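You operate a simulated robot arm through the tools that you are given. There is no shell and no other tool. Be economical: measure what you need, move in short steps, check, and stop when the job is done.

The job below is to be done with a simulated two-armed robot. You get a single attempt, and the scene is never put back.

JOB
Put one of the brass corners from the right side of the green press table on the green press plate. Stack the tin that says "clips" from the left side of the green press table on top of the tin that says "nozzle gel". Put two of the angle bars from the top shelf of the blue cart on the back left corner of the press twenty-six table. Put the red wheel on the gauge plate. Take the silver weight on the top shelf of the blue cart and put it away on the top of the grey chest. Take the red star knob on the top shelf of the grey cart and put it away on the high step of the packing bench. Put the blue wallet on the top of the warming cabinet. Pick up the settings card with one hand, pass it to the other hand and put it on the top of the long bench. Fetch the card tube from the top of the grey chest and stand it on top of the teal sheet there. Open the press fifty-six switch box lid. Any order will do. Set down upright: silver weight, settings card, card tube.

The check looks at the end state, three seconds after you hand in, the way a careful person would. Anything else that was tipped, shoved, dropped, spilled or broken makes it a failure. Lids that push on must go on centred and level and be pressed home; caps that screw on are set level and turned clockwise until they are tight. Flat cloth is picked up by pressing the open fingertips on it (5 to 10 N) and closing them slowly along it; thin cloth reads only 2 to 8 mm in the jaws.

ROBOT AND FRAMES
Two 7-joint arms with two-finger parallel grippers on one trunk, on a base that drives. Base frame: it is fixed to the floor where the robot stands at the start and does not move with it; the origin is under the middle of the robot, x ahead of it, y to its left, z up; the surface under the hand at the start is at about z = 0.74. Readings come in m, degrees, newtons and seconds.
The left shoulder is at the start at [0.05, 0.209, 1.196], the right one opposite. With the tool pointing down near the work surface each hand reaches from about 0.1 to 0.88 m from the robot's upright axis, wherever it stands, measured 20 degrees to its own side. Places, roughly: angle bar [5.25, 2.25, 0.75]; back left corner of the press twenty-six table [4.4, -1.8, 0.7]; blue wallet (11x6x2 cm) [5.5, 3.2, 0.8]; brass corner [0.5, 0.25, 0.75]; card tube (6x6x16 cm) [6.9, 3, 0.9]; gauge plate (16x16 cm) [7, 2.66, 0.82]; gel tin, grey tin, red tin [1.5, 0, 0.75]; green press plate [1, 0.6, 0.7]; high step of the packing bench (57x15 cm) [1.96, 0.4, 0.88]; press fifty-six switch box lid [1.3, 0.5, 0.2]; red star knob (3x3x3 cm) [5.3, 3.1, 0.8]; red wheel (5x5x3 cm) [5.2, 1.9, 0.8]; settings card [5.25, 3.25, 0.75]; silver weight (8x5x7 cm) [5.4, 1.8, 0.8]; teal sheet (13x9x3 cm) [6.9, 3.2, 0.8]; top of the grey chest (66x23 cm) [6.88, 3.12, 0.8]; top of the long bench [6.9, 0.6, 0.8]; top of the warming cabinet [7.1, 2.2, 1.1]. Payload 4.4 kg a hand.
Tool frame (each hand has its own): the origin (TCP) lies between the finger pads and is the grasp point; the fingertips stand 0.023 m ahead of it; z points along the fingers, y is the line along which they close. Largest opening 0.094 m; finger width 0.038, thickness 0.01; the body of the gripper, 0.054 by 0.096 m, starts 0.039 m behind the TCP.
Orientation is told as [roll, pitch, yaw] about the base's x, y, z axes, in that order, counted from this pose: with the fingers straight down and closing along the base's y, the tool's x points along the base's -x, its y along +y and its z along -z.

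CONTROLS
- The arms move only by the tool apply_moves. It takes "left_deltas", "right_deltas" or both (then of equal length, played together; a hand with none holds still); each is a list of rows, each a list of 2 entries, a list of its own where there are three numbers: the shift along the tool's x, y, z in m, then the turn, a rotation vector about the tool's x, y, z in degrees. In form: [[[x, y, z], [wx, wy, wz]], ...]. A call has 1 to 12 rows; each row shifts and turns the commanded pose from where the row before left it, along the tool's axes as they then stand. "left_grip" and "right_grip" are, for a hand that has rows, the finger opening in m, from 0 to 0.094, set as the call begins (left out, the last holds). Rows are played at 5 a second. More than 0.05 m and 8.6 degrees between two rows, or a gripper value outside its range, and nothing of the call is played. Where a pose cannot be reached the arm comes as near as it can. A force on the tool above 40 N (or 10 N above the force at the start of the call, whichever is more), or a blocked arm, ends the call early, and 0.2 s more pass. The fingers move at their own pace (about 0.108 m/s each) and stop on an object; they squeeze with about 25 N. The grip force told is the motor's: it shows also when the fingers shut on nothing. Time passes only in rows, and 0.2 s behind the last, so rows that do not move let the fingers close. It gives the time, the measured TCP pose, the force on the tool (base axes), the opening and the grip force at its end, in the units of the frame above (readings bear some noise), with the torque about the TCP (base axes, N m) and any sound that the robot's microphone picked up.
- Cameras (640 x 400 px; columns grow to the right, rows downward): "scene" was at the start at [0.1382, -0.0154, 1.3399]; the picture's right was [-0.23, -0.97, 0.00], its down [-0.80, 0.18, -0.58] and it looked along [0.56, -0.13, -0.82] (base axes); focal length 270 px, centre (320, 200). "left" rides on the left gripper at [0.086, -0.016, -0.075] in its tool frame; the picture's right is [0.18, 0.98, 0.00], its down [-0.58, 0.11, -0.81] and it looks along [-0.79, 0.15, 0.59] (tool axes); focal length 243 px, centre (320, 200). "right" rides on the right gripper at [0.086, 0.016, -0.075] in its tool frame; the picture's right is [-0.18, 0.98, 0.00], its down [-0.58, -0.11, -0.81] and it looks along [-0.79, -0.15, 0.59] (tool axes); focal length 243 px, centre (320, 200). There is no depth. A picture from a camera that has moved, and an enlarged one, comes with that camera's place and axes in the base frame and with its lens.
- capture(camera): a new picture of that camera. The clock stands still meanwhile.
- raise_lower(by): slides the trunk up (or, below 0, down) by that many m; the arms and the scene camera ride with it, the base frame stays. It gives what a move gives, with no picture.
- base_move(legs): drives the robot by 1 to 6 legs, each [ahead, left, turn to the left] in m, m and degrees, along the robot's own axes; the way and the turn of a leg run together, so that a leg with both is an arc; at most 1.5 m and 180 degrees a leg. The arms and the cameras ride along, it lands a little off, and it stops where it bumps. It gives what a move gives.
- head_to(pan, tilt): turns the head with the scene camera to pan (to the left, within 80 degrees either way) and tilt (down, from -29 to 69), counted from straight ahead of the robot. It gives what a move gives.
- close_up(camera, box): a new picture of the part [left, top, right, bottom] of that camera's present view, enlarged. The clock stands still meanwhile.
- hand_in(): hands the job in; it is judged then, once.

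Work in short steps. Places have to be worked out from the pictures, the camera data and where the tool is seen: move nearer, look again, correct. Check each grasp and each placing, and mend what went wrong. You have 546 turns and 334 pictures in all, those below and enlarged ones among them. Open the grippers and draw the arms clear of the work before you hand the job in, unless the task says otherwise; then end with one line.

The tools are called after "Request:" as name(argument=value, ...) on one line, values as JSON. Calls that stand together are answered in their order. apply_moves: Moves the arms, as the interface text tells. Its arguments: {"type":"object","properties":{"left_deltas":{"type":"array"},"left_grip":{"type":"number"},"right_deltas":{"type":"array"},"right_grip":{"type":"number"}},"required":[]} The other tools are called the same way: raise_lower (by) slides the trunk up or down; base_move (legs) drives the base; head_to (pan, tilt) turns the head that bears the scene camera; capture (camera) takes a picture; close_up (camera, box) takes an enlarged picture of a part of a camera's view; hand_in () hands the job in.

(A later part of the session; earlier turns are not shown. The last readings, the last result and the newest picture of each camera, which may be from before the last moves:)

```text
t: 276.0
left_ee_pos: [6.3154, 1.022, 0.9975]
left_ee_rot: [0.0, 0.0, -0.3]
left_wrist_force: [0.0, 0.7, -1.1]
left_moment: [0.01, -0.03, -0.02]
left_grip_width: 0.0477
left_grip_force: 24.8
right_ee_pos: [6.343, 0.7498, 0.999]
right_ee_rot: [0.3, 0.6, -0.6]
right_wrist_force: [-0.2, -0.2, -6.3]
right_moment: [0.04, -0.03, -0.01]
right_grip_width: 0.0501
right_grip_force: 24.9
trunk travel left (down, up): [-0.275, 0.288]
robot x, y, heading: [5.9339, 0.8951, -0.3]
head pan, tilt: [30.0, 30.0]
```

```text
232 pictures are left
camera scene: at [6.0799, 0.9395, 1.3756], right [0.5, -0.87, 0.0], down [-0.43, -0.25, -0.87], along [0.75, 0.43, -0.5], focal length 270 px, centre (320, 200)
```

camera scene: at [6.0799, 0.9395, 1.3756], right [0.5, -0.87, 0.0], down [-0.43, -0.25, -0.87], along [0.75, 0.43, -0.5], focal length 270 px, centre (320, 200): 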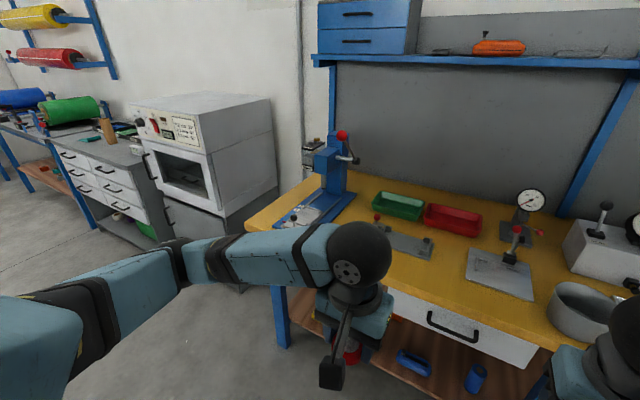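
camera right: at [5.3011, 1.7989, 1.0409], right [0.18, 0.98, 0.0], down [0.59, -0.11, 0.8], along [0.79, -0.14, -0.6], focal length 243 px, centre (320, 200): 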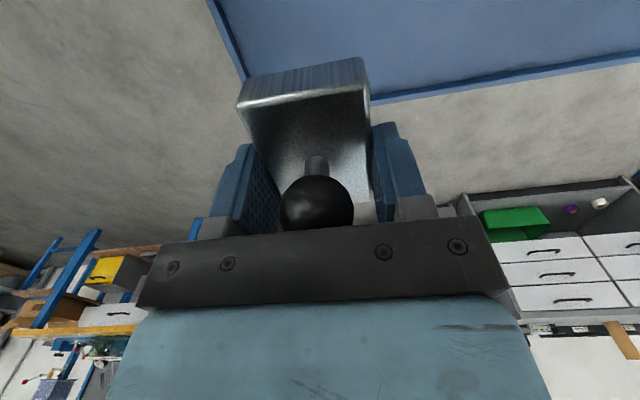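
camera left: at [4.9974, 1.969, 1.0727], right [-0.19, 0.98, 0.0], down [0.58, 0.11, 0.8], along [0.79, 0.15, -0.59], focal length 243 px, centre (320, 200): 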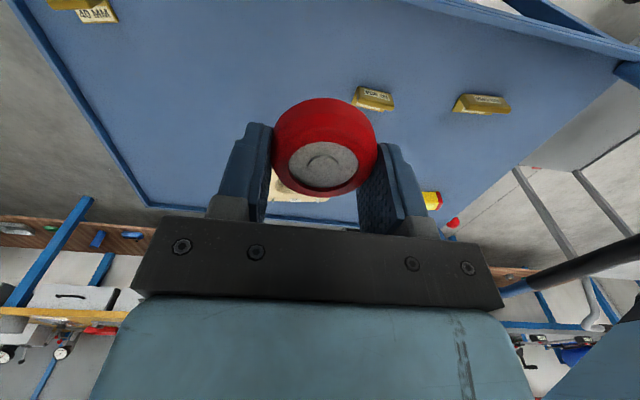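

I slide left along the aisle to stand before the grey chest.

Request:
base_move(legs=[[0.1, 1.1, 0], [0.03, 0.85, 0]])

Request:
head_to(pan=0, tilt=40)

Request:
capture(camera="scene")

```text
t: 293.3
left_ee_pos: [6.4701, 2.9498, 0.9978]
left_ee_rot: [0.0, 0.1, -1.4]
left_wrist_force: [-0.1, -0.1, -0.2]
left_moment: [0.0, -0.03, -0.01]
left_grip_width: 0.0471
left_grip_force: 25.1
right_ee_pos: [6.4934, 2.6774, 0.9981]
right_ee_rot: [0.3, 0.5, -1.7]
right_wrist_force: [0.1, 1.1, -6.1]
right_moment: [0.03, -0.04, -0.01]
right_grip_width: 0.0501
right_grip_force: 25.7
trunk travel left (down, up): [-0.275, 0.288]
robot x, y, heading: [6.0848, 2.8307, -1.2]
head pan, tilt: [30.0, 30.0]
```

```text
t: 294.2
left_ee_pos: [6.4712, 2.9494, 0.9983]
left_ee_rot: [0.0, 0.0, -1.3]
left_wrist_force: [0.7, -0.5, -0.9]
left_moment: [0.01, 0.02, -0.01]
left_grip_width: 0.0473
left_grip_force: 24.7
right_ee_pos: [6.4933, 2.6783, 0.9998]
right_ee_rot: [0.2, 0.6, -1.7]
right_wrist_force: [0.5, -0.6, -6.6]
right_moment: [0.02, -0.05, -0.01]
right_grip_width: 0.0498
right_grip_force: 24.8
trunk travel left (down, up): [-0.275, 0.288]
robot x, y, heading: [6.0891, 2.8279, -1.2]
head pan, tilt: [0.0, 40.0]
```

```text
231 pictures are left
camera scene: at [6.2399, 2.8273, 1.3603], right [-0.02, -1.0, 0.0], down [-0.64, 0.01, -0.77], along [0.77, -0.01, -0.64], focal length 270 px, centre (320, 200)
```

scene: 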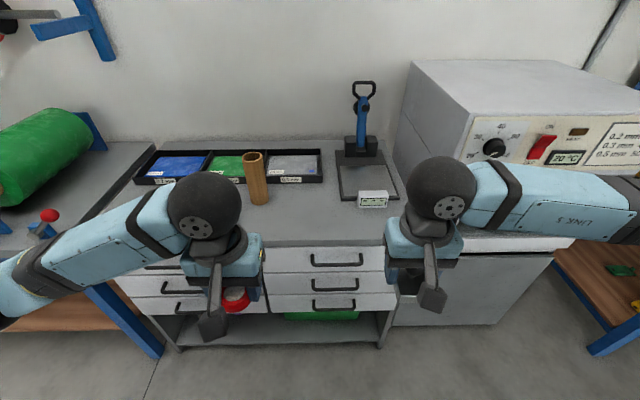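

Request:
close_up(camera="scene", box=[120, 70, 420, 257])

```text
2.13 times, centred on (270, 164) of scene
camera zoom: at [6.2399, 2.8273, 1.3603], right [-0.02, -1.0, 0.0], down [-0.64, 0.01, -0.77], along [0.77, -0.01, -0.64], focal length 576 px, centre (427, 278)
```

zoom: 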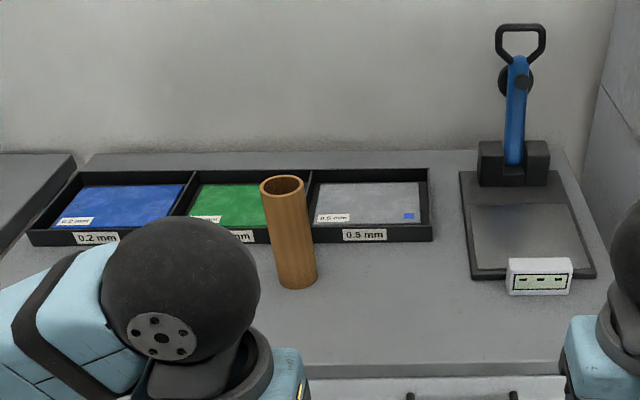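

I go 0.1 m closer, then carry the weight with the right hand to a free front spot ≈(6.86,2.88) on the chest.

Request:
base_move(legs=[[0.1, 0, 1.2]])

Request:
apply_moves(left_deltas=[[[0.03, 0.03, 0], [0, 0, 0]], [[0.03, 0.04, 0], [0, 0, 0]], [[0.03, 0.04, 0], [0, 0, 0]], [[0, 0.04, 0], [0, 0, 0]], [[0, 0, 0], [0, 0, 0]], [[0, 0, 0], [0, 0, 0]], [[0, 0, 0], [0, 0, 0]]], right_deltas=[[[0, 0.04, 0], [0, 0, 0]], [[0, 0.04, 0], [0, 0, 0]], [[-0.02, 0.04, 0], [0, 0, 0]], [[-0.03, 0.035, 0], [0, 0, 0]], [[-0.04, 0.025, 0], [0, 0, 0]], [[-0.04, 0.01, 0], [0, 0, 0]], [[-0.04, 0.0, 0], [0, 0, 0]]])

Request:
capture(camera="scene")

Request:
capture(camera="right")

```text
t: 295.4
left_ee_pos: [6.5694, 2.9563, 0.9979]
left_ee_rot: [0.0, 0.3, -0.2]
left_wrist_force: [0.1, -0.7, -0.3]
left_moment: [0.03, -0.02, -0.04]
left_grip_width: 0.0471
left_grip_force: 25.4
right_ee_pos: [6.596, 2.6853, 0.998]
right_ee_rot: [0.3, 0.6, -0.5]
right_wrist_force: [0.1, -1.4, -6.3]
right_moment: [-0.02, -0.06, 0.0]
right_grip_width: 0.0502
right_grip_force: 25.3
trunk travel left (down, up): [-0.275, 0.288]
robot x, y, heading: [6.1911, 2.83, -0.1]
head pan, tilt: [0.0, 40.0]
```

```text
t: 297.0
left_ee_pos: [6.5251, 3.0969, 0.989]
left_ee_rot: [0.1, 0.3, -0.2]
left_wrist_force: [1.1, 0.1, -1.0]
left_moment: [0.01, -0.02, 0.0]
left_grip_width: 0.0475
left_grip_force: 24.9
left hand out of reach, approached as far as the arm can: row 2, 3, 4
right_ee_pos: [6.7686, 2.8731, 0.9981]
right_ee_rot: [0.1, 0.8, -0.4]
right_wrist_force: [0.3, 0.0, -6.3]
right_moment: [-0.03, -0.02, 0.01]
right_grip_width: 0.0498
right_grip_force: 25.0
trunk travel left (down, up): [-0.275, 0.288]
robot x, y, heading: [6.1846, 2.8303, -0.2]
head pan, tilt: [0.0, 40.0]
```

```text
229 pictures are left
camera scene: at [6.3403, 2.8294, 1.3601], right [0.0, -1.0, 0.0], down [-0.64, 0.0, -0.77], along [0.77, 0.0, -0.64], focal length 270 px, centre (320, 200)
```

scene: 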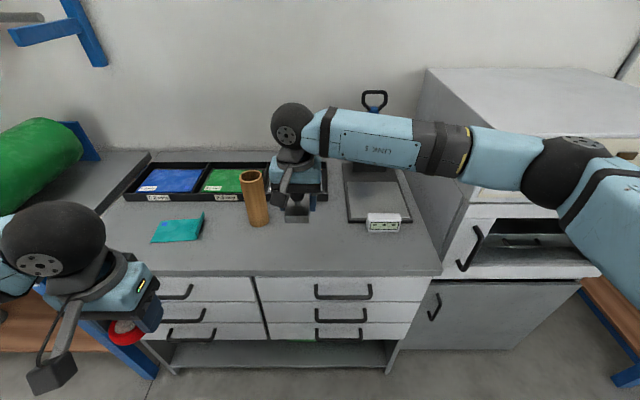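

```text
228 pictures are left
camera right: at [6.6835, 2.8897, 1.0727], right [0.19, 0.98, 0.0], down [0.59, -0.12, 0.8], along [0.78, -0.15, -0.6], focal length 243 px, centre (320, 200)
```

right: 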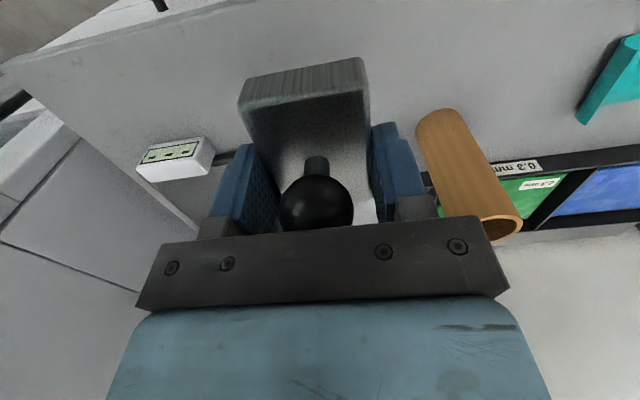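

Free spot confirmed. Move 7 cm further and lower to just above the top.

Request:
apply_moves(right_deltas=[[[-0.04, -0.005, 0], [0, 0, 0]], [[-0.035, 0, 0.03], [0, 0, 0]], [[0, 0, 0.04], [0, 0, 0]], [[0, 0, 0.04], [0, 0, 0]], [[0, 0, 0.03], [0, 0, 0]], [[0, 0, 0.01], [0, 0, 0]], [[0, 0, 0], [0, 0, 0]]])

Request:
capture(camera="right")

```text
t: 298.6
left_ee_pos: [6.5252, 3.0963, 0.9892]
left_ee_rot: [0.0, 0.2, -0.2]
left_wrist_force: [0.1, 0.1, -0.6]
left_moment: [-0.01, 0.01, -0.02]
left_grip_width: 0.0473
left_grip_force: 25.3
right_ee_pos: [6.8401, 2.8697, 0.8464]
right_ee_rot: [0.2, 0.6, -0.6]
right_wrist_force: [0.1, 0.5, -6.5]
right_moment: [-0.02, -0.02, -0.01]
right_grip_width: 0.0499
right_grip_force: 25.3
trunk travel left (down, up): [-0.275, 0.288]
robot x, y, heading: [6.1836, 2.8267, 0.0]
head pan, tilt: [0.0, 40.0]
```

```text
227 pictures are left
camera right: at [6.7555, 2.8844, 0.9217], right [0.19, 0.98, 0.0], down [0.59, -0.12, 0.8], along [0.78, -0.15, -0.6], focal length 243 px, centre (320, 200)
```

right: 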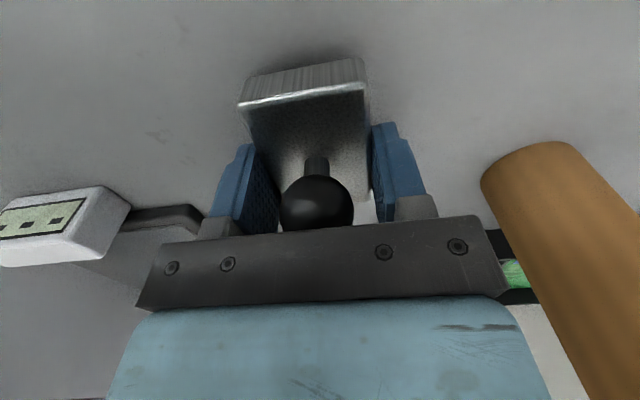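

Request:
apply_moves(right_deltas=[[[0, 0, 0.006], [0, 0, 0]], [[0, 0, 0.004], [0, 0, 0]], [[0, 0, 0.003], [0, 0, 0]], [[0, 0, 0.003], [0, 0, 0]], [[0, 0, 0], [0, 0, 0]]])

```text
t: 299.8
left_ee_pos: [6.5247, 3.0973, 0.99]
left_ee_rot: [0.2, 0.1, -0.3]
left_wrist_force: [0.1, -0.3, -0.7]
left_moment: [0.01, -0.02, -0.01]
left_grip_width: 0.0475
left_grip_force: 25.1
right_ee_pos: [6.8402, 2.8691, 0.8307]
right_ee_rot: [0.3, 0.6, -0.6]
right_wrist_force: [0.2, 1.3, -5.3]
right_moment: [-0.02, -0.04, 0.0]
right_grip_width: 0.0498
right_grip_force: 25.0
trunk travel left (down, up): [-0.275, 0.288]
robot x, y, heading: [6.1839, 2.8267, 0.1]
head pan, tilt: [0.0, 40.0]
```

Still hanging; a few more 2–3 mm steps.

Request:
apply_moves(right_deltas=[[[0, 0, 0.003], [0, 0, 0]], [[0, 0, 0.002], [0, 0, 0]], [[0, 0, 0.002], [0, 0, 0]], [[0, 0, 0], [0, 0, 0]]])

```text
t: 300.8
left_ee_pos: [6.5247, 3.098, 0.9904]
left_ee_rot: [0.0, 0.3, -0.2]
left_wrist_force: [0.2, -1.0, -0.5]
left_moment: [0.02, -0.01, 0.02]
left_grip_width: 0.0473
left_grip_force: 24.9
right_ee_pos: [6.8409, 2.8697, 0.8263]
right_ee_rot: [0.3, 0.4, -0.5]
right_wrist_force: [5.0, 0.6, 13.0]
right_moment: [-0.38, 0.35, 0.07]
right_grip_width: 0.0497
right_grip_force: 24.9
trunk travel left (down, up): [-0.275, 0.288]
robot x, y, heading: [6.1826, 2.8286, 0.2]
head pan, tilt: [0.0, 40.0]
```

Touchdown at TCP 0.826 (13 N). Release and rise.

Request:
apply_moves(right_deltas=[[[0, 0, -0.001], [0, 0, 0]], [[0, 0, 0], [0, 0, 0]], [[0, 0, 0], [0, 0, 0]]], right_grip=0.085)

Request:
apply_moves(right_deltas=[[[0, 0, -0.03], [0, 0, 0]], [[0, 0, -0.045], [0, 0, 0]], [[0, 0, -0.045], [0, 0, 0]], [[0.04, -0.02, -0.02], [0, 0, 0]], [[0.04, -0.02, 0], [0, 0, 0]], [[0.04, -0.02, 0], [0, 0, 0]], [[0.04, -0.02, 0], [0, 0, 0]]])

Request:
capture(camera="scene")

```text
t: 301.6
left_ee_pos: [6.5249, 3.0969, 0.99]
left_ee_rot: [0.0, 0.2, -0.2]
left_wrist_force: [1.0, 0.1, -0.3]
left_moment: [0.0, -0.02, 0.01]
left_grip_width: 0.0475
left_grip_force: 25.5
right_ee_pos: [6.8417, 2.8701, 0.8236]
right_ee_rot: [0.2, 0.6, -0.6]
right_wrist_force: [-0.1, -0.5, 0.2]
right_moment: [0.0, 0.01, 0.0]
right_grip_width: 0.085
right_grip_force: 0.1
trunk travel left (down, up): [-0.275, 0.288]
robot x, y, heading: [6.1863, 2.8269, 0.1]
head pan, tilt: [0.0, 40.0]
```

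```text
t: 303.2
left_ee_pos: [6.5236, 3.0961, 0.9903]
left_ee_rot: [0.0, 0.2, -0.1]
left_wrist_force: [-0.4, 0.3, 0.0]
left_moment: [0.01, -0.04, 0.01]
left_grip_width: 0.0475
left_grip_force: 24.9
right_ee_pos: [6.6806, 2.7891, 0.9658]
right_ee_rot: [0.3, 0.6, -0.6]
right_wrist_force: [0.7, -0.8, 1.0]
right_moment: [0.04, 0.0, 0.01]
right_grip_width: 0.0849
right_grip_force: 0.0
trunk travel left (down, up): [-0.275, 0.288]
robot x, y, heading: [6.1866, 2.8315, 0.2]
head pan, tilt: [0.0, 40.0]
```

```text
226 pictures are left
camera scene: at [6.3381, 2.8287, 1.3605], right [0.0, -1.0, 0.0], down [-0.64, 0.0, -0.77], along [0.77, 0.0, -0.64], focal length 270 px, centre (320, 200)
```

scene: 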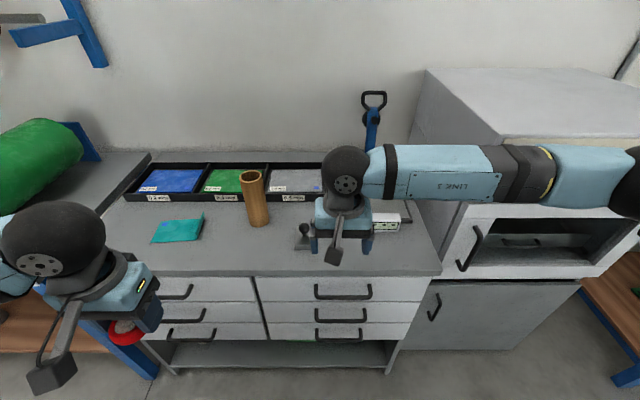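

Weight stands upright. Next the wheel: retract the right hand and slide right so the left arm faces the gauge plate.

Request:
apply_moves(right_deltas=[[[0.045, 0, 0], [0, 0, 0]], [[0.045, 0, 0], [0, 0, 0]], [[0.045, 0, 0], [0, 0, 0]], [[0.045, 0, -0.02], [0, 0, 0]]])

Request:
base_move(legs=[[0, -0.36, 0]])

Request:
capture(camera="scene")

```text
t: 304.2
left_ee_pos: [6.5251, 3.0959, 0.9903]
left_ee_rot: [0.0, 0.1, -0.4]
left_wrist_force: [0.1, 0.4, -0.5]
left_moment: [-0.04, 0.0, -0.02]
left_grip_width: 0.0475
left_grip_force: 25.1
right_ee_pos: [6.4988, 2.7913, 0.9891]
right_ee_rot: [0.2, 0.5, -0.5]
right_wrist_force: [-0.2, 0.1, 0.8]
right_moment: [-0.02, 0.0, 0.0]
right_grip_width: 0.0849
right_grip_force: 0.0
trunk travel left (down, up): [-0.275, 0.288]
robot x, y, heading: [6.1844, 2.8284, -0.1]
head pan, tilt: [0.0, 40.0]
```

```text
t: 307.9
left_ee_pos: [6.5252, 2.7394, 0.9897]
left_ee_rot: [0.1, 0.1, -0.2]
left_wrist_force: [-0.1, -0.5, 0.3]
left_moment: [-0.02, 0.0, -0.02]
left_grip_width: 0.0474
left_grip_force: 25.7
right_ee_pos: [6.5008, 2.4326, 0.9886]
right_ee_rot: [0.3, 0.6, -0.7]
right_wrist_force: [-1.2, 0.2, 0.4]
right_moment: [0.03, 0.0, 0.01]
right_grip_width: 0.0851
right_grip_force: 0.0
trunk travel left (down, up): [-0.275, 0.288]
robot x, y, heading: [6.1849, 2.4721, -0.0]
head pan, tilt: [0.0, 40.0]
```

```text
225 pictures are left
camera scene: at [6.3387, 2.4716, 1.3604], right [0.0, -1.0, 0.0], down [-0.64, 0.0, -0.77], along [0.77, 0.0, -0.64], focal length 270 px, centre (320, 200)
```

scene: 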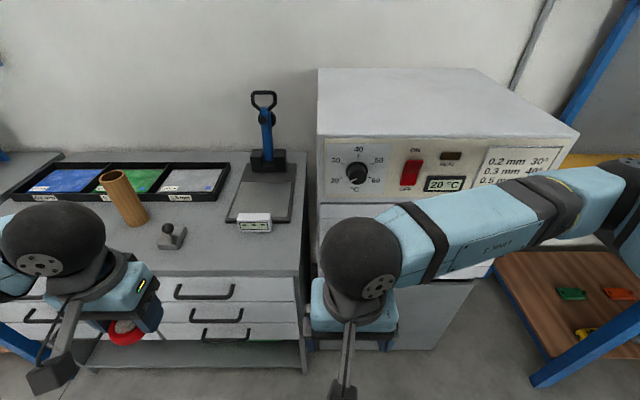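

Plate's open area is centred at ≈(7.0,2.653). I carry the wheel there at height.

Request:
apply_moves(left_deltas=[[[-0.042, -0.0078, 0], [0, 0, 0]], [[-0.042, -0.0078, 0], [0, 0, 0]], [[-0.042, -0.0078, 0], [0, 0, 0]], [[-0.042, -0.0078, 0], [0, 0, 0]], [[-0.042, -0.0078, 0], [0, 0, 0]], [[-0.042, -0.0078, 0], [0, 0, 0]], [[-0.042, -0.0078, 0], [0, 0, 0]], [[-0.042, -0.0078, 0], [0, 0, 0]], [[-0.042, -0.0078, 0], [0, 0, 0]], [[-0.042, -0.0078, 0], [0, 0, 0]], [[-0.04, -0.0078, 0], [0, 0, 0]], [[0, 0, 0], [0, 0, 0]]])

Request:
capture(camera="left")

Request:
capture(camera="scene")

```text
t: 310.5
left_ee_pos: [6.9845, 2.6532, 0.9877]
left_ee_rot: [0.0, 0.3, -0.1]
left_wrist_force: [-0.6, 0.5, -0.5]
left_moment: [0.0, -0.02, 0.02]
left_grip_width: 0.0476
left_grip_force: 25.2
right_ee_pos: [6.5003, 2.4341, 0.9887]
right_ee_rot: [0.2, 0.6, -0.6]
right_wrist_force: [-0.1, 0.9, 0.6]
right_moment: [0.0, 0.0, 0.03]
right_grip_width: 0.0849
right_grip_force: 0.1
trunk travel left (down, up): [-0.275, 0.288]
robot x, y, heading: [6.1866, 2.473, -0.1]
head pan, tilt: [0.0, 40.0]
```

```text
224 pictures are left
camera left: at [6.8981, 2.6365, 1.0636], right [-0.18, 0.98, 0.0], down [0.58, 0.11, 0.8], along [0.79, 0.15, -0.59], focal length 243 px, centre (320, 200)
```

left: 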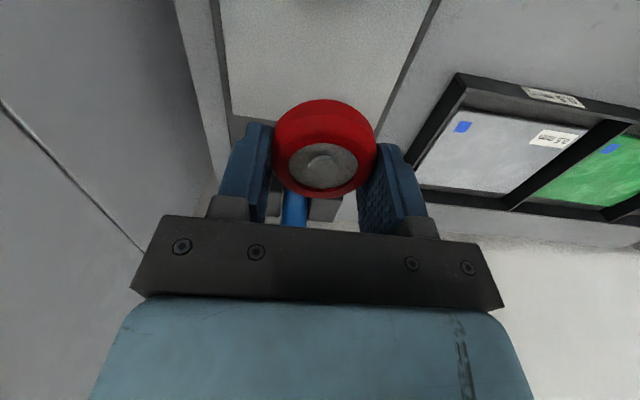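

```text
223 pictures are left
camera scene: at [6.3383, 2.4726, 1.3604], right [0.0, -1.0, 0.0], down [-0.64, 0.0, -0.77], along [0.77, 0.0, -0.64], focal length 270 px, centre (320, 200)
```

scene: 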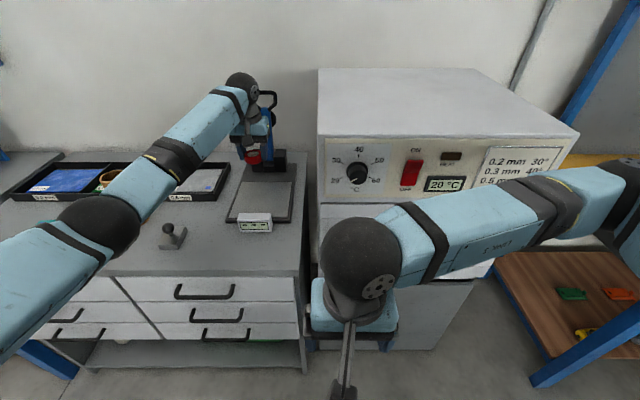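

Centred over the plate. Lowering.

Request:
apply_moves(left_deltas=[[[0, 0, 0.04], [0, 0, 0]], [[0, 0, 0.04], [0, 0, 0]], [[0, 0, 0.03], [0, 0, 0]], [[0, 0, 0.02], [0, 0, 0]], [[0, 0, 0.005], [0, 0, 0]], [[0, 0, 0.003], [0, 0, 0]], [[0, 0, 0], [0, 0, 0]]])

Request:
capture(camera="left")

```text
t: 312.1
left_ee_pos: [6.9835, 2.6513, 0.849]
left_ee_rot: [0.1, 0.2, -0.2]
left_wrist_force: [-0.2, -0.3, -1.2]
left_moment: [0.02, 0.0, -0.02]
left_grip_width: 0.0474
left_grip_force: 25.7
right_ee_pos: [6.4995, 2.4336, 0.9888]
right_ee_rot: [0.2, 0.7, -0.6]
right_wrist_force: [0.9, 1.1, -0.1]
right_moment: [0.02, 0.02, 0.01]
right_grip_width: 0.0852
right_grip_force: 0.1
trunk travel left (down, up): [-0.275, 0.288]
robot x, y, heading: [6.1837, 2.468, 0.0]
head pan, tilt: [0.0, 40.0]
```

```text
222 pictures are left
camera left: at [6.8978, 2.6355, 0.9254], right [-0.18, 0.98, 0.0], down [0.58, 0.11, 0.8], along [0.79, 0.15, -0.59], focal length 243 px, centre (320, 200)
```

left: 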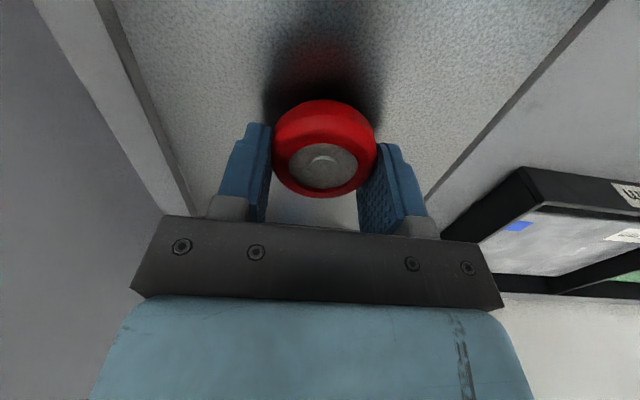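

Request:
apply_moves(left_deltas=[[[0, 0, 0.004], [0, 0, 0]], [[0, 0, 0.003], [0, 0, 0]], [[0, 0, 0.003], [0, 0, 0]], [[0, 0, 0.002], [0, 0, 0]], [[0, 0, 0], [0, 0, 0]]])

```text
t: 313.3
left_ee_pos: [6.9836, 2.6516, 0.84]
left_ee_rot: [0.0, 0.1, -0.2]
left_wrist_force: [3.1, 2.0, 7.2]
left_moment: [0.09, -0.22, -0.09]
left_grip_width: 0.0474
left_grip_force: 25.3
right_ee_pos: [6.5, 2.4333, 0.9891]
right_ee_rot: [0.2, 0.6, -0.6]
right_wrist_force: [-0.2, -0.2, 0.4]
right_moment: [-0.02, 0.01, -0.01]
right_grip_width: 0.085
right_grip_force: 0.1
trunk travel left (down, up): [-0.275, 0.288]
robot x, y, heading: [6.1826, 2.4723, -0.2]
head pan, tilt: [0.0, 40.0]
```

Contact at 0.840. Release, rise, withdraw.

Request:
apply_moves(left_deltas=[[[0, 0, 0], [0, 0, 0]], [[0, 0, 0], [0, 0, 0]], [[0, 0, -0.03], [0, 0, 0]], [[0, 0, -0.045], [0, 0, 0]], [[0, 0, -0.045], [0, 0, 0]], [[0, 0, -0.03], [0, 0, 0]]], left_grip=0.08)

Request:
apply_moves(left_deltas=[[[0.045, 0, 0], [0, 0, 0]], [[0.045, 0, 0], [0, 0, 0]], [[0.045, 0, 0], [0, 0, 0]], [[0.045, 0, 0], [0, 0, 0]], [[0.045, 0, 0], [0, 0, 0]], [[0.045, 0, 0], [0, 0, 0]], [[0.045, 0, 0], [0, 0, 0]], [[0.045, 0, 0], [0, 0, 0]], [[0.045, 0, 0], [0, 0, 0]], [[0.045, 0, 0], [0, 0, 0]]])

Request:
capture(camera="scene")

```text
t: 314.7
left_ee_pos: [6.984, 2.65, 0.9878]
left_ee_rot: [0.0, 0.2, -0.2]
left_wrist_force: [0.3, 0.5, -0.2]
left_moment: [0.0, 0.02, 0.01]
left_grip_width: 0.0801
left_grip_force: 0.1
right_ee_pos: [6.5014, 2.434, 0.9887]
right_ee_rot: [0.3, 0.5, -0.6]
right_wrist_force: [0.3, -0.7, -0.3]
right_moment: [0.03, 0.0, 0.0]
right_grip_width: 0.0848
right_grip_force: 0.1
trunk travel left (down, up): [-0.275, 0.288]
robot x, y, heading: [6.1827, 2.4686, -0.2]
head pan, tilt: [0.0, 40.0]
```

```text
t: 316.9
left_ee_pos: [6.533, 2.6533, 0.9898]
left_ee_rot: [0.0, 0.2, -0.1]
left_wrist_force: [1.1, 0.2, -0.3]
left_moment: [0.0, -0.01, -0.02]
left_grip_width: 0.0802
left_grip_force: 0.1
right_ee_pos: [6.5, 2.4339, 0.9896]
right_ee_rot: [0.2, 0.6, -0.6]
right_wrist_force: [-0.5, 0.1, 0.3]
right_moment: [0.03, -0.03, 0.01]
right_grip_width: 0.0849
right_grip_force: 0.1
trunk travel left (down, up): [-0.275, 0.288]
robot x, y, heading: [6.1854, 2.4695, 0.1]
head pan, tilt: [0.0, 40.0]
```

```text
221 pictures are left
camera scene: at [6.3379, 2.4719, 1.3605], right [0.0, -1.0, 0.0], down [-0.64, 0.0, -0.77], along [0.77, 0.0, -0.64], focal length 270 px, centre (320, 200)
```

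scene: 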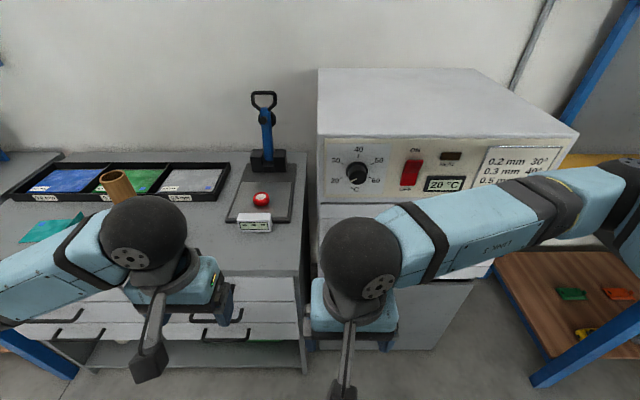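

Wheel sits on the gauge plate. Next the tube: slide left 0.43 m.

Request:
base_move(legs=[[0, 0.43, 0]])

Request:
close_up(camera="scene", box=[120, 120, 420, 320])

Request:
capture(camera="left")

```text
t: 321.2
left_ee_pos: [6.5347, 3.0802, 0.9886]
left_ee_rot: [0.1, 0.2, 0.0]
left_wrist_force: [0.5, 0.2, -0.6]
left_moment: [-0.06, -0.01, -0.03]
left_grip_width: 0.0801
left_grip_force: 0.1
right_ee_pos: [6.5017, 2.8609, 0.9885]
right_ee_rot: [0.4, 0.6, -0.5]
right_wrist_force: [0.4, 0.1, 0.2]
right_moment: [-0.01, 0.02, -0.02]
right_grip_width: 0.085
right_grip_force: 0.1
trunk travel left (down, up): [-0.275, 0.288]
robot x, y, heading: [6.1844, 2.8975, 0.0]
head pan, tilt: [0.0, 40.0]
```

```text
2.00 times, centred on (270, 220) of scene
camera zoom: at [6.3384, 2.8993, 1.3604], right [0.0, -1.0, 0.0], down [-0.64, 0.0, -0.77], along [0.77, 0.0, -0.64], focal length 540 px, centre (420, 160)
```

zoom: 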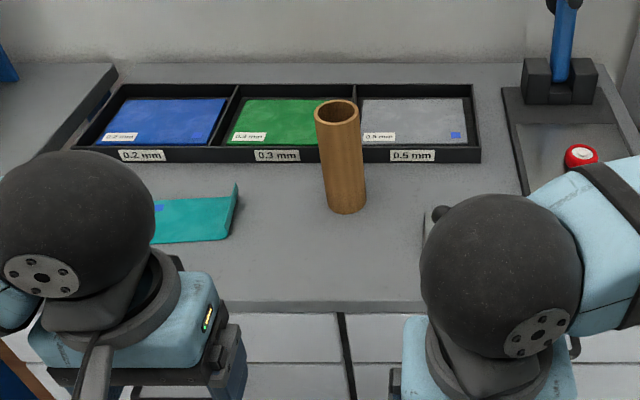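

```text
219 pictures are left
camera left: at [6.4476, 3.0649, 1.0645], right [-0.18, 0.98, 0.0], down [0.58, 0.11, 0.8], along [0.79, 0.15, -0.59], focal length 243 px, centre (320, 200)
```

left: 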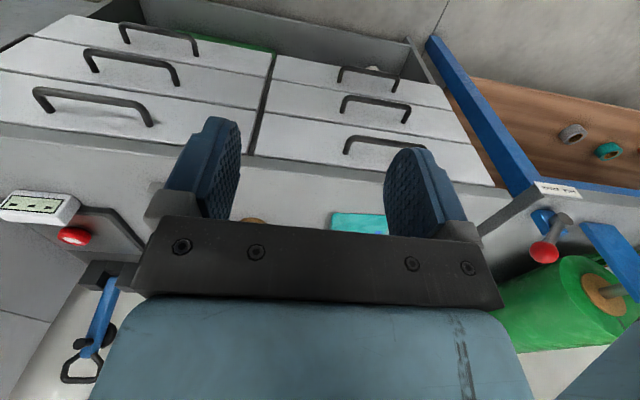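

Tube axis ≈(6.912,3.008), top ≈0.967; the teal sheet's flat part is around (6.874,3.24). I raise the left hand and move it over the tube.

Request:
apply_moves(left_deltas=[[[0, 0, -0.04], [0, 0, 0]], [[0, 0, -0.04], [0, 0, 0]], [[-0.045, -0.005, 0], [0, 0, 0]], [[-0.045, -0.005, 0], [0, 0, 0]], [[-0.045, -0.01, 0], [0, 0, 0]], [[-0.045, -0.01, 0], [0, 0, 0]], [[-0.045, -0.01, 0], [0, 0, 0]], [[-0.045, -0.01, 0], [0, 0, 0]], [[-0.045, -0.01, 0], [0, 0, 0]], [[-0.045, -0.01, 0], [0, 0, 0]], [[0, 0, 0], [0, 0, 0]]], left_grip=0.094)

Request:
capture(camera="left")

```text
t: 323.6
left_ee_pos: [6.8932, 3.0098, 1.0692]
left_ee_rot: [0.0, 0.2, -0.1]
left_wrist_force: [-0.3, 0.1, 0.4]
left_moment: [-0.02, 0.0, 0.02]
left_grip_width: 0.094
left_grip_force: 0.1
right_ee_pos: [6.5001, 2.8623, 0.9886]
right_ee_rot: [0.2, 0.6, -0.5]
right_wrist_force: [0.4, -0.1, -0.1]
right_moment: [0.01, -0.01, 0.02]
right_grip_width: 0.0849
right_grip_force: 0.0
trunk travel left (down, up): [-0.275, 0.288]
robot x, y, heading: [6.1859, 2.8983, -0.0]
head pan, tilt: [0.0, 40.0]
```

```text
218 pictures are left
camera left: at [6.8071, 2.9939, 1.1436], right [-0.18, 0.98, 0.0], down [0.58, 0.11, 0.8], along [0.79, 0.15, -0.59], focal length 243 px, centre (320, 200)
```

left: 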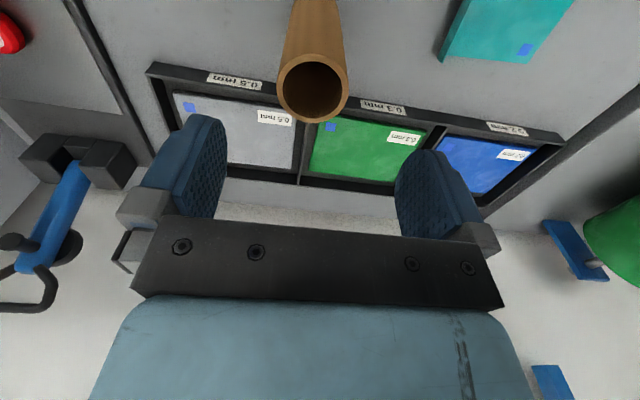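

Tube is ~12 mm further on; correct and lower to z≈0.938.

Request:
apply_moves(left_deltas=[[[-0.014, -0.004, 0.0], [0, 0, 0]], [[0, 0, 0.04], [0, 0, 0]], [[0, 0, 0.04], [0, 0, 0]], [[0, 0, 0.04], [0, 0, 0]], [[0, 0, 0.011], [0, 0, 0]], [[0, 0, 0], [0, 0, 0]]])

Request:
apply_moves(left_deltas=[[[0, 0, 0], [0, 0, 0]], [[0, 0, 0], [0, 0, 0]], [[0, 0, 0], [0, 0, 0]]], left_grip=0.03)

Request:
capture(camera="left")

```text
t: 325.0
left_ee_pos: [6.9073, 3.0074, 0.937]
left_ee_rot: [0.0, 0.2, -0.1]
left_wrist_force: [0.1, 0.2, -0.2]
left_moment: [0.0, -0.06, 0.0]
left_grip_width: 0.0939
left_grip_force: 0.1
right_ee_pos: [6.5002, 2.8613, 0.9888]
right_ee_rot: [0.4, 0.6, -0.4]
right_wrist_force: [-0.3, -0.3, -0.3]
right_moment: [0.05, 0.03, 0.04]
right_grip_width: 0.0849
right_grip_force: 0.1
trunk travel left (down, up): [-0.275, 0.288]
robot x, y, heading: [6.1875, 2.8958, 0.2]
head pan, tilt: [0.0, 40.0]
```

```text
t: 325.8
left_ee_pos: [6.9067, 3.0066, 0.9377]
left_ee_rot: [-0.1, 0.2, -0.1]
left_wrist_force: [-0.6, 0.6, -0.7]
left_moment: [0.01, 0.01, 0.02]
left_grip_width: 0.0574
left_grip_force: 25.5
right_ee_pos: [6.5, 2.8608, 0.9883]
right_ee_rot: [0.3, 0.6, -0.5]
right_wrist_force: [1.1, -0.4, -0.1]
right_moment: [-0.01, 0.01, 0.01]
right_grip_width: 0.0853
right_grip_force: 0.1
trunk travel left (down, up): [-0.275, 0.288]
robot x, y, heading: [6.1853, 2.899, 0.2]
head pan, tilt: [0.0, 40.0]
```

```text
217 pictures are left
camera left: at [6.8213, 2.9904, 1.0119], right [-0.18, 0.98, 0.0], down [0.58, 0.11, 0.8], along [0.79, 0.15, -0.59], focal length 243 px, centre (320, 200)
```

left: 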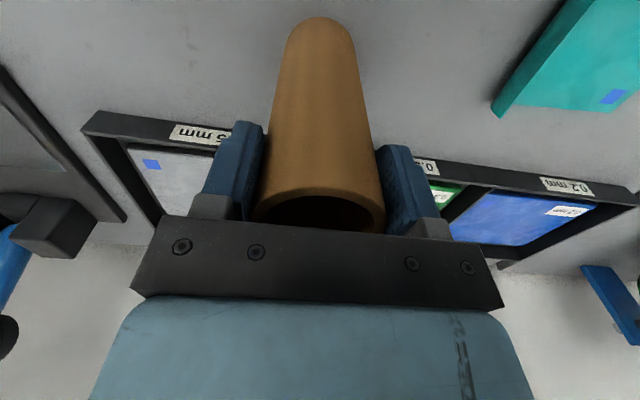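

Gripped (57 mm). Lift 7 cm and carry over the teal sheet's centre (6.872,3.236).

Request:
apply_moves(left_deltas=[[[0, 0, -0.02], [0, 0, 0]], [[0, 0, -0.04], [0, 0, 0]], [[0, 0, -0.02], [0, 0, 0]], [[0.007, 0.045, 0], [0, 0, 0]], [[0.007, 0.045, 0], [0, 0, 0]], [[0.007, 0.045, 0], [0, 0, 0]], [[0.007, 0.045, 0], [0, 0, 0]], [[0.007, 0.045, 0], [0, 0, 0]], [[0, 0.004, 0], [0, 0, 0]], [[0, 0, 0], [0, 0, 0]]])

Request:
capture(camera="left")

Request:
close_up(camera="scene", box=[80, 100, 340, 280])

```text
t: 328.0
left_ee_pos: [6.8738, 3.235, 1.0163]
left_ee_rot: [0.0, 0.2, -0.1]
left_wrist_force: [0.9, 0.0, -1.1]
left_moment: [0.0, 0.0, 0.01]
left_grip_width: 0.0572
left_grip_force: 25.1
right_ee_pos: [6.5011, 2.8618, 0.9898]
right_ee_rot: [0.3, 0.5, -0.5]
right_wrist_force: [-0.3, -1.3, 0.4]
right_moment: [0.01, -0.01, -0.05]
right_grip_width: 0.085
right_grip_force: 0.0
trunk travel left (down, up): [-0.275, 0.288]
robot x, y, heading: [6.1862, 2.8955, 0.2]
head pan, tilt: [0.0, 40.0]
```

```text
216 pictures are left
camera left: at [6.7867, 3.219, 1.092], right [-0.18, 0.98, 0.0], down [0.58, 0.11, 0.8], along [0.79, 0.15, -0.59], focal length 243 px, centre (320, 200)
```

left: 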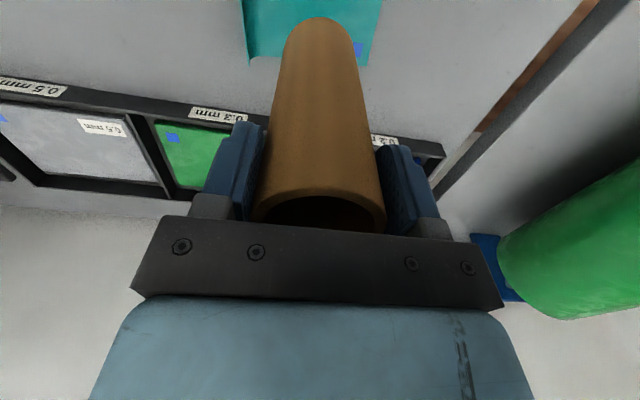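

```text
2.22 times, centred on (210, 190) of scene
camera zoom: at [6.3384, 2.8996, 1.3604], right [0.0, -1.0, 0.0], down [-0.64, 0.0, -0.77], along [0.77, 0.0, -0.64], focal length 600 px, centre (564, 222)
```

zoom: 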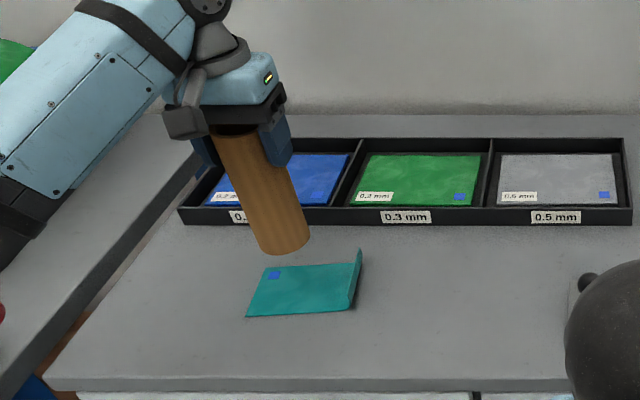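

Aligned with the sheet's centre. Lower until contact.

Request:
apply_moves(left_deltas=[[[0, 0, 0.03], [0, 0, 0]], [[0, 0, 0.03], [0, 0, 0]], [[0, 0, 0.01], [0, 0, 0]], [[0, 0, 0.003], [0, 0, 0]], [[0, 0, 0.002], [0, 0, 0]], [[0, 0, 0], [0, 0, 0]]])

```text
t: 329.4
left_ee_pos: [6.8737, 3.2352, 0.9415]
left_ee_rot: [0.1, 0.1, -0.1]
left_wrist_force: [-0.9, 0.6, -0.5]
left_moment: [0.0, -0.01, 0.01]
left_grip_width: 0.0574
left_grip_force: 25.2
right_ee_pos: [6.5013, 2.8614, 0.9889]
right_ee_rot: [0.3, 0.6, -0.5]
right_wrist_force: [-0.9, -0.1, 0.5]
right_moment: [-0.02, 0.0, 0.01]
right_grip_width: 0.0849
right_grip_force: 0.0
trunk travel left (down, up): [-0.275, 0.288]
robot x, y, heading: [6.188, 2.8943, 0.3]
head pan, tilt: [0.0, 40.0]
```

Request:
apply_moves(left_deltas=[[[0, 0, 0.002], [0, 0, 0]], [[0, 0, 0.002], [0, 0, 0]], [[0, 0, 0.001], [0, 0, 0]], [[0, 0, 0], [0, 0, 0]]])

```text
t: 330.4
left_ee_pos: [6.873, 3.2342, 0.9401]
left_ee_rot: [-0.1, 0.0, 0.0]
left_wrist_force: [2.8, 2.5, 14.5]
left_moment: [0.2, -0.09, -0.05]
left_grip_width: 0.0576
left_grip_force: 25.5
right_ee_pos: [6.4996, 2.8615, 0.9896]
right_ee_rot: [0.3, 0.5, -0.5]
right_wrist_force: [0.4, 0.5, -0.3]
right_moment: [0.0, -0.03, 0.02]
right_grip_width: 0.0851
right_grip_force: 0.1
trunk travel left (down, up): [-0.275, 0.288]
robot x, y, heading: [6.1852, 2.8984, 0.2]
head pan, tilt: [0.0, 40.0]
```

Contact. Ease slightly, open, rise straight up and withdraw.

Request:
apply_moves(left_deltas=[[[0, 0, -0.002], [0, 0, 0]], [[0, 0, 0], [0, 0, 0]]])

Request:
apply_moves(left_deltas=[[[0, 0, 0], [0, 0, 0]], [[0, 0, 0], [0, 0, 0]], [[0, 0, -0.03], [0, 0, 0]], [[0, 0, -0.045], [0, 0, 0]], [[0, 0, -0.045], [0, 0, 0]], [[0.045, -0.01, 0], [0, 0, 0]], [[0.045, -0.01, 0], [0, 0, 0]], [[0.045, -0.01, 0], [0, 0, 0]], [[0.045, -0.01, 0], [0, 0, 0]], [[0.045, -0.02, 0], [0, 0, 0]], [[0.045, -0.02, 0], [0, 0, 0]], [[0.045, -0.02, 0.02], [0, 0, 0]]], left_grip=0.094)

Request:
capture(camera="scene")

```text
t: 331.0
left_ee_pos: [6.8728, 3.235, 0.9388]
left_ee_rot: [-0.1, 0.2, -0.1]
left_wrist_force: [2.8, 0.2, 8.0]
left_moment: [0.04, -0.32, 0.04]
left_grip_width: 0.0574
left_grip_force: 24.8
right_ee_pos: [6.4997, 2.8609, 0.9888]
right_ee_rot: [0.3, 0.5, -0.5]
right_wrist_force: [0.0, 0.4, -0.7]
right_moment: [-0.03, -0.04, -0.05]
right_grip_width: 0.0847
right_grip_force: 0.0
trunk travel left (down, up): [-0.275, 0.288]
robot x, y, heading: [6.1868, 2.8966, -0.1]
head pan, tilt: [0.0, 40.0]
```

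```text
refused: row 12 steps farther than a row can; nothing moved
```

```text
214 pictures are left
camera scene: at [6.3378, 2.8987, 1.3604], right [0.0, -1.0, 0.0], down [-0.64, 0.0, -0.77], along [0.77, 0.0, -0.64], focal length 270 px, centre (320, 200)
```

scene: 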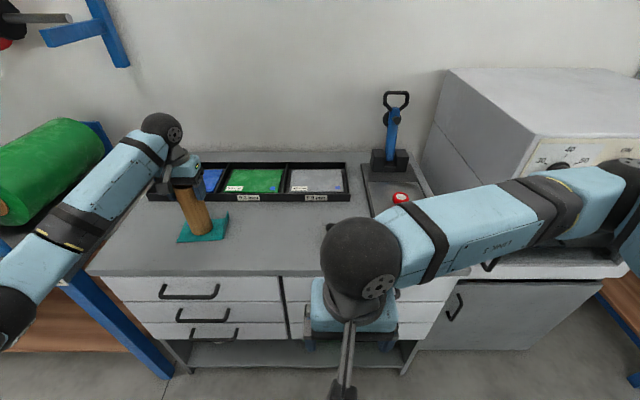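

Request:
apply_moves(left_deltas=[[[0, 0, 0], [0, 0, 0]], [[0, 0, 0], [0, 0, 0]], [[0, 0, -0.03], [0, 0, 0]], [[0, 0, -0.045], [0, 0, 0]], [[0, 0, -0.045], [0, 0, 0]], [[0.045, -0.01, 0], [0, 0, 0]], [[0.045, -0.01, 0], [0, 0, 0]], [[0.045, -0.01, 0], [0, 0, 0]], [[0.045, -0.01, 0], [0, 0, 0]], [[0.045, -0.02, 0], [0, 0, 0]], [[0.045, -0.02, 0], [0, 0, 0]], [[0.045, -0.02, 0], [0, 0, 0]]], left_grip=0.094)

Request:
close_up(camera="scene", box=[140, 130, 420, 280])

```text
t: 333.6
left_ee_pos: [6.5571, 3.1349, 1.0616]
left_ee_rot: [0.0, 0.3, -0.1]
left_wrist_force: [-0.5, -0.5, -0.9]
left_moment: [0.0, -0.01, 0.01]
left_grip_width: 0.0939
left_grip_force: 0.1
right_ee_pos: [6.499, 2.8609, 0.9885]
right_ee_rot: [0.3, 0.6, -0.5]
right_wrist_force: [-0.7, -0.8, -0.3]
right_moment: [0.02, 0.02, 0.03]
right_grip_width: 0.0852
right_grip_force: 0.0
trunk travel left (down, up): [-0.275, 0.288]
robot x, y, heading: [6.1852, 2.8977, 0.0]
head pan, tilt: [0.0, 40.0]
```

```text
2.29 times, centred on (280, 205) of scene
camera zoom: at [6.338, 2.8986, 1.3605], right [0.0, -1.0, 0.0], down [-0.64, 0.0, -0.77], along [0.77, 0.0, -0.64], focal length 618 px, centre (411, 189)
```

zoom: 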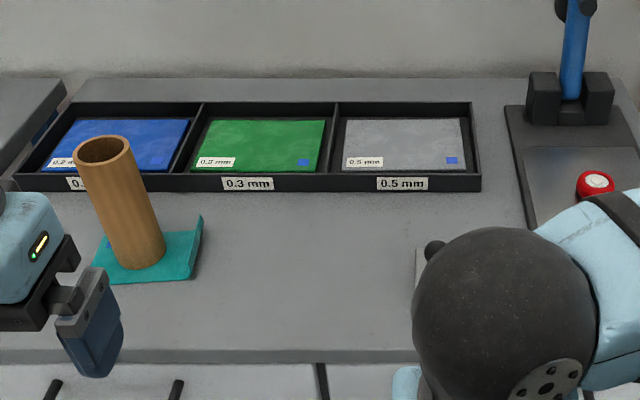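

The tube stands on the teal sheet. Now I drive out of the aisle and round to the west end of the grey cart.

Request:
apply_moves(left_deltas=[[[0.04, -0.02, 0.02], [0, 0, 0]], [[0.04, -0.02, 0.02], [0, 0, 0]], [[0.04, 0, 0.02], [0, 0, 0]]])

Request:
base_move(legs=[[-0.05, -1.0, 0], [-0.08, -1.0, 0], [-1.48, 0, 0], [0, 1.2, 0], [0, 1.15, 0]])

Request:
head_to(pan=10, tilt=40)

Request:
capture(camera="scene")

```text
t: 334.4
left_ee_pos: [6.5026, 3.071, 0.9931]
left_ee_rot: [0.1, 0.4, -0.2]
left_wrist_force: [-0.2, -0.1, 0.3]
left_moment: [0.02, -0.02, 0.01]
left_grip_width: 0.0941
left_grip_force: 0.1
left hand out of reach, approached as far as the arm can: row 2, 3
right_ee_pos: [6.5005, 2.8611, 0.9887]
right_ee_rot: [0.2, 0.6, -0.5]
right_wrist_force: [0.1, -0.1, 0.3]
right_moment: [0.0, 0.01, 0.02]
right_grip_width: 0.0849
right_grip_force: 0.1
trunk travel left (down, up): [-0.275, 0.288]
robot x, y, heading: [6.1839, 2.9014, 0.1]
head pan, tilt: [0.0, 40.0]
```

```text
t: 379.6
left_ee_pos: [4.8378, 3.4329, 0.9925]
left_ee_rot: [0.1, 0.4, 2.0]
left_wrist_force: [-0.7, 0.1, -0.3]
left_moment: [0.0, -0.01, 0.03]
left_grip_width: 0.0939
left_grip_force: 0.0
right_ee_pos: [4.8442, 3.2231, 0.9888]
right_ee_rot: [0.3, 0.6, 1.5]
right_wrist_force: [0.5, 0.0, -0.7]
right_moment: [-0.03, -0.01, -0.01]
right_grip_width: 0.0851
right_grip_force: 0.1
trunk travel left (down, up): [-0.275, 0.288]
robot x, y, heading: [4.5281, 3.2427, 2.1]
head pan, tilt: [0.0, 40.0]
```

```text
t: 380.3
left_ee_pos: [4.8377, 3.4316, 0.9932]
left_ee_rot: [0.2, 0.2, 1.8]
left_wrist_force: [0.4, 0.1, 0.4]
left_moment: [-0.02, 0.02, 0.01]
left_grip_width: 0.094
left_grip_force: 0.2
right_ee_pos: [4.8428, 3.2224, 0.9885]
right_ee_rot: [0.3, 0.6, 1.6]
right_wrist_force: [-0.8, -0.3, 1.1]
right_moment: [0.02, 0.03, 0.0]
right_grip_width: 0.0851
right_grip_force: 0.2
trunk travel left (down, up): [-0.275, 0.288]
robot x, y, heading: [4.5266, 3.2496, 2.3]
head pan, tilt: [10.0, 40.0]
```

```text
212 pictures are left
camera scene: at [4.6783, 3.2692, 1.3604], right [0.21, -0.98, 0.0], down [-0.63, -0.13, -0.77], along [0.75, 0.16, -0.64], focal length 270 px, centre (320, 200)
```

scene: 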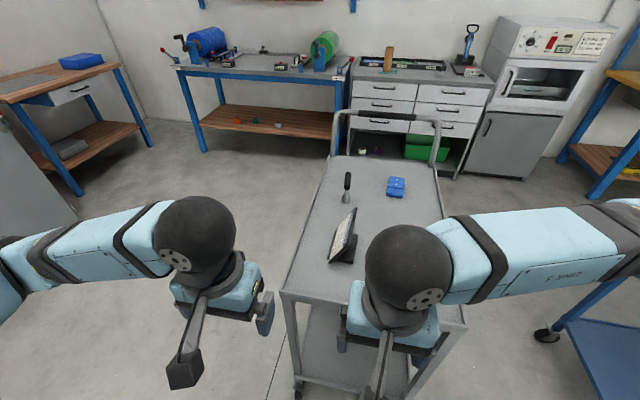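

Request:
close_up(camera="scene", box=[290, 150, 450, 290])

```text
2.86 times, centred on (370, 220) of scene
camera zoom: at [4.6783, 3.2692, 1.3604], right [0.21, -0.98, 0.0], down [-0.63, -0.13, -0.77], along [0.75, 0.16, -0.64], focal length 772 px, centre (177, 143)
```

zoom: 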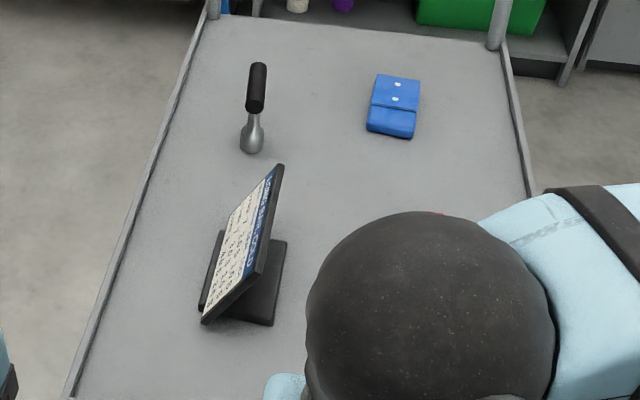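

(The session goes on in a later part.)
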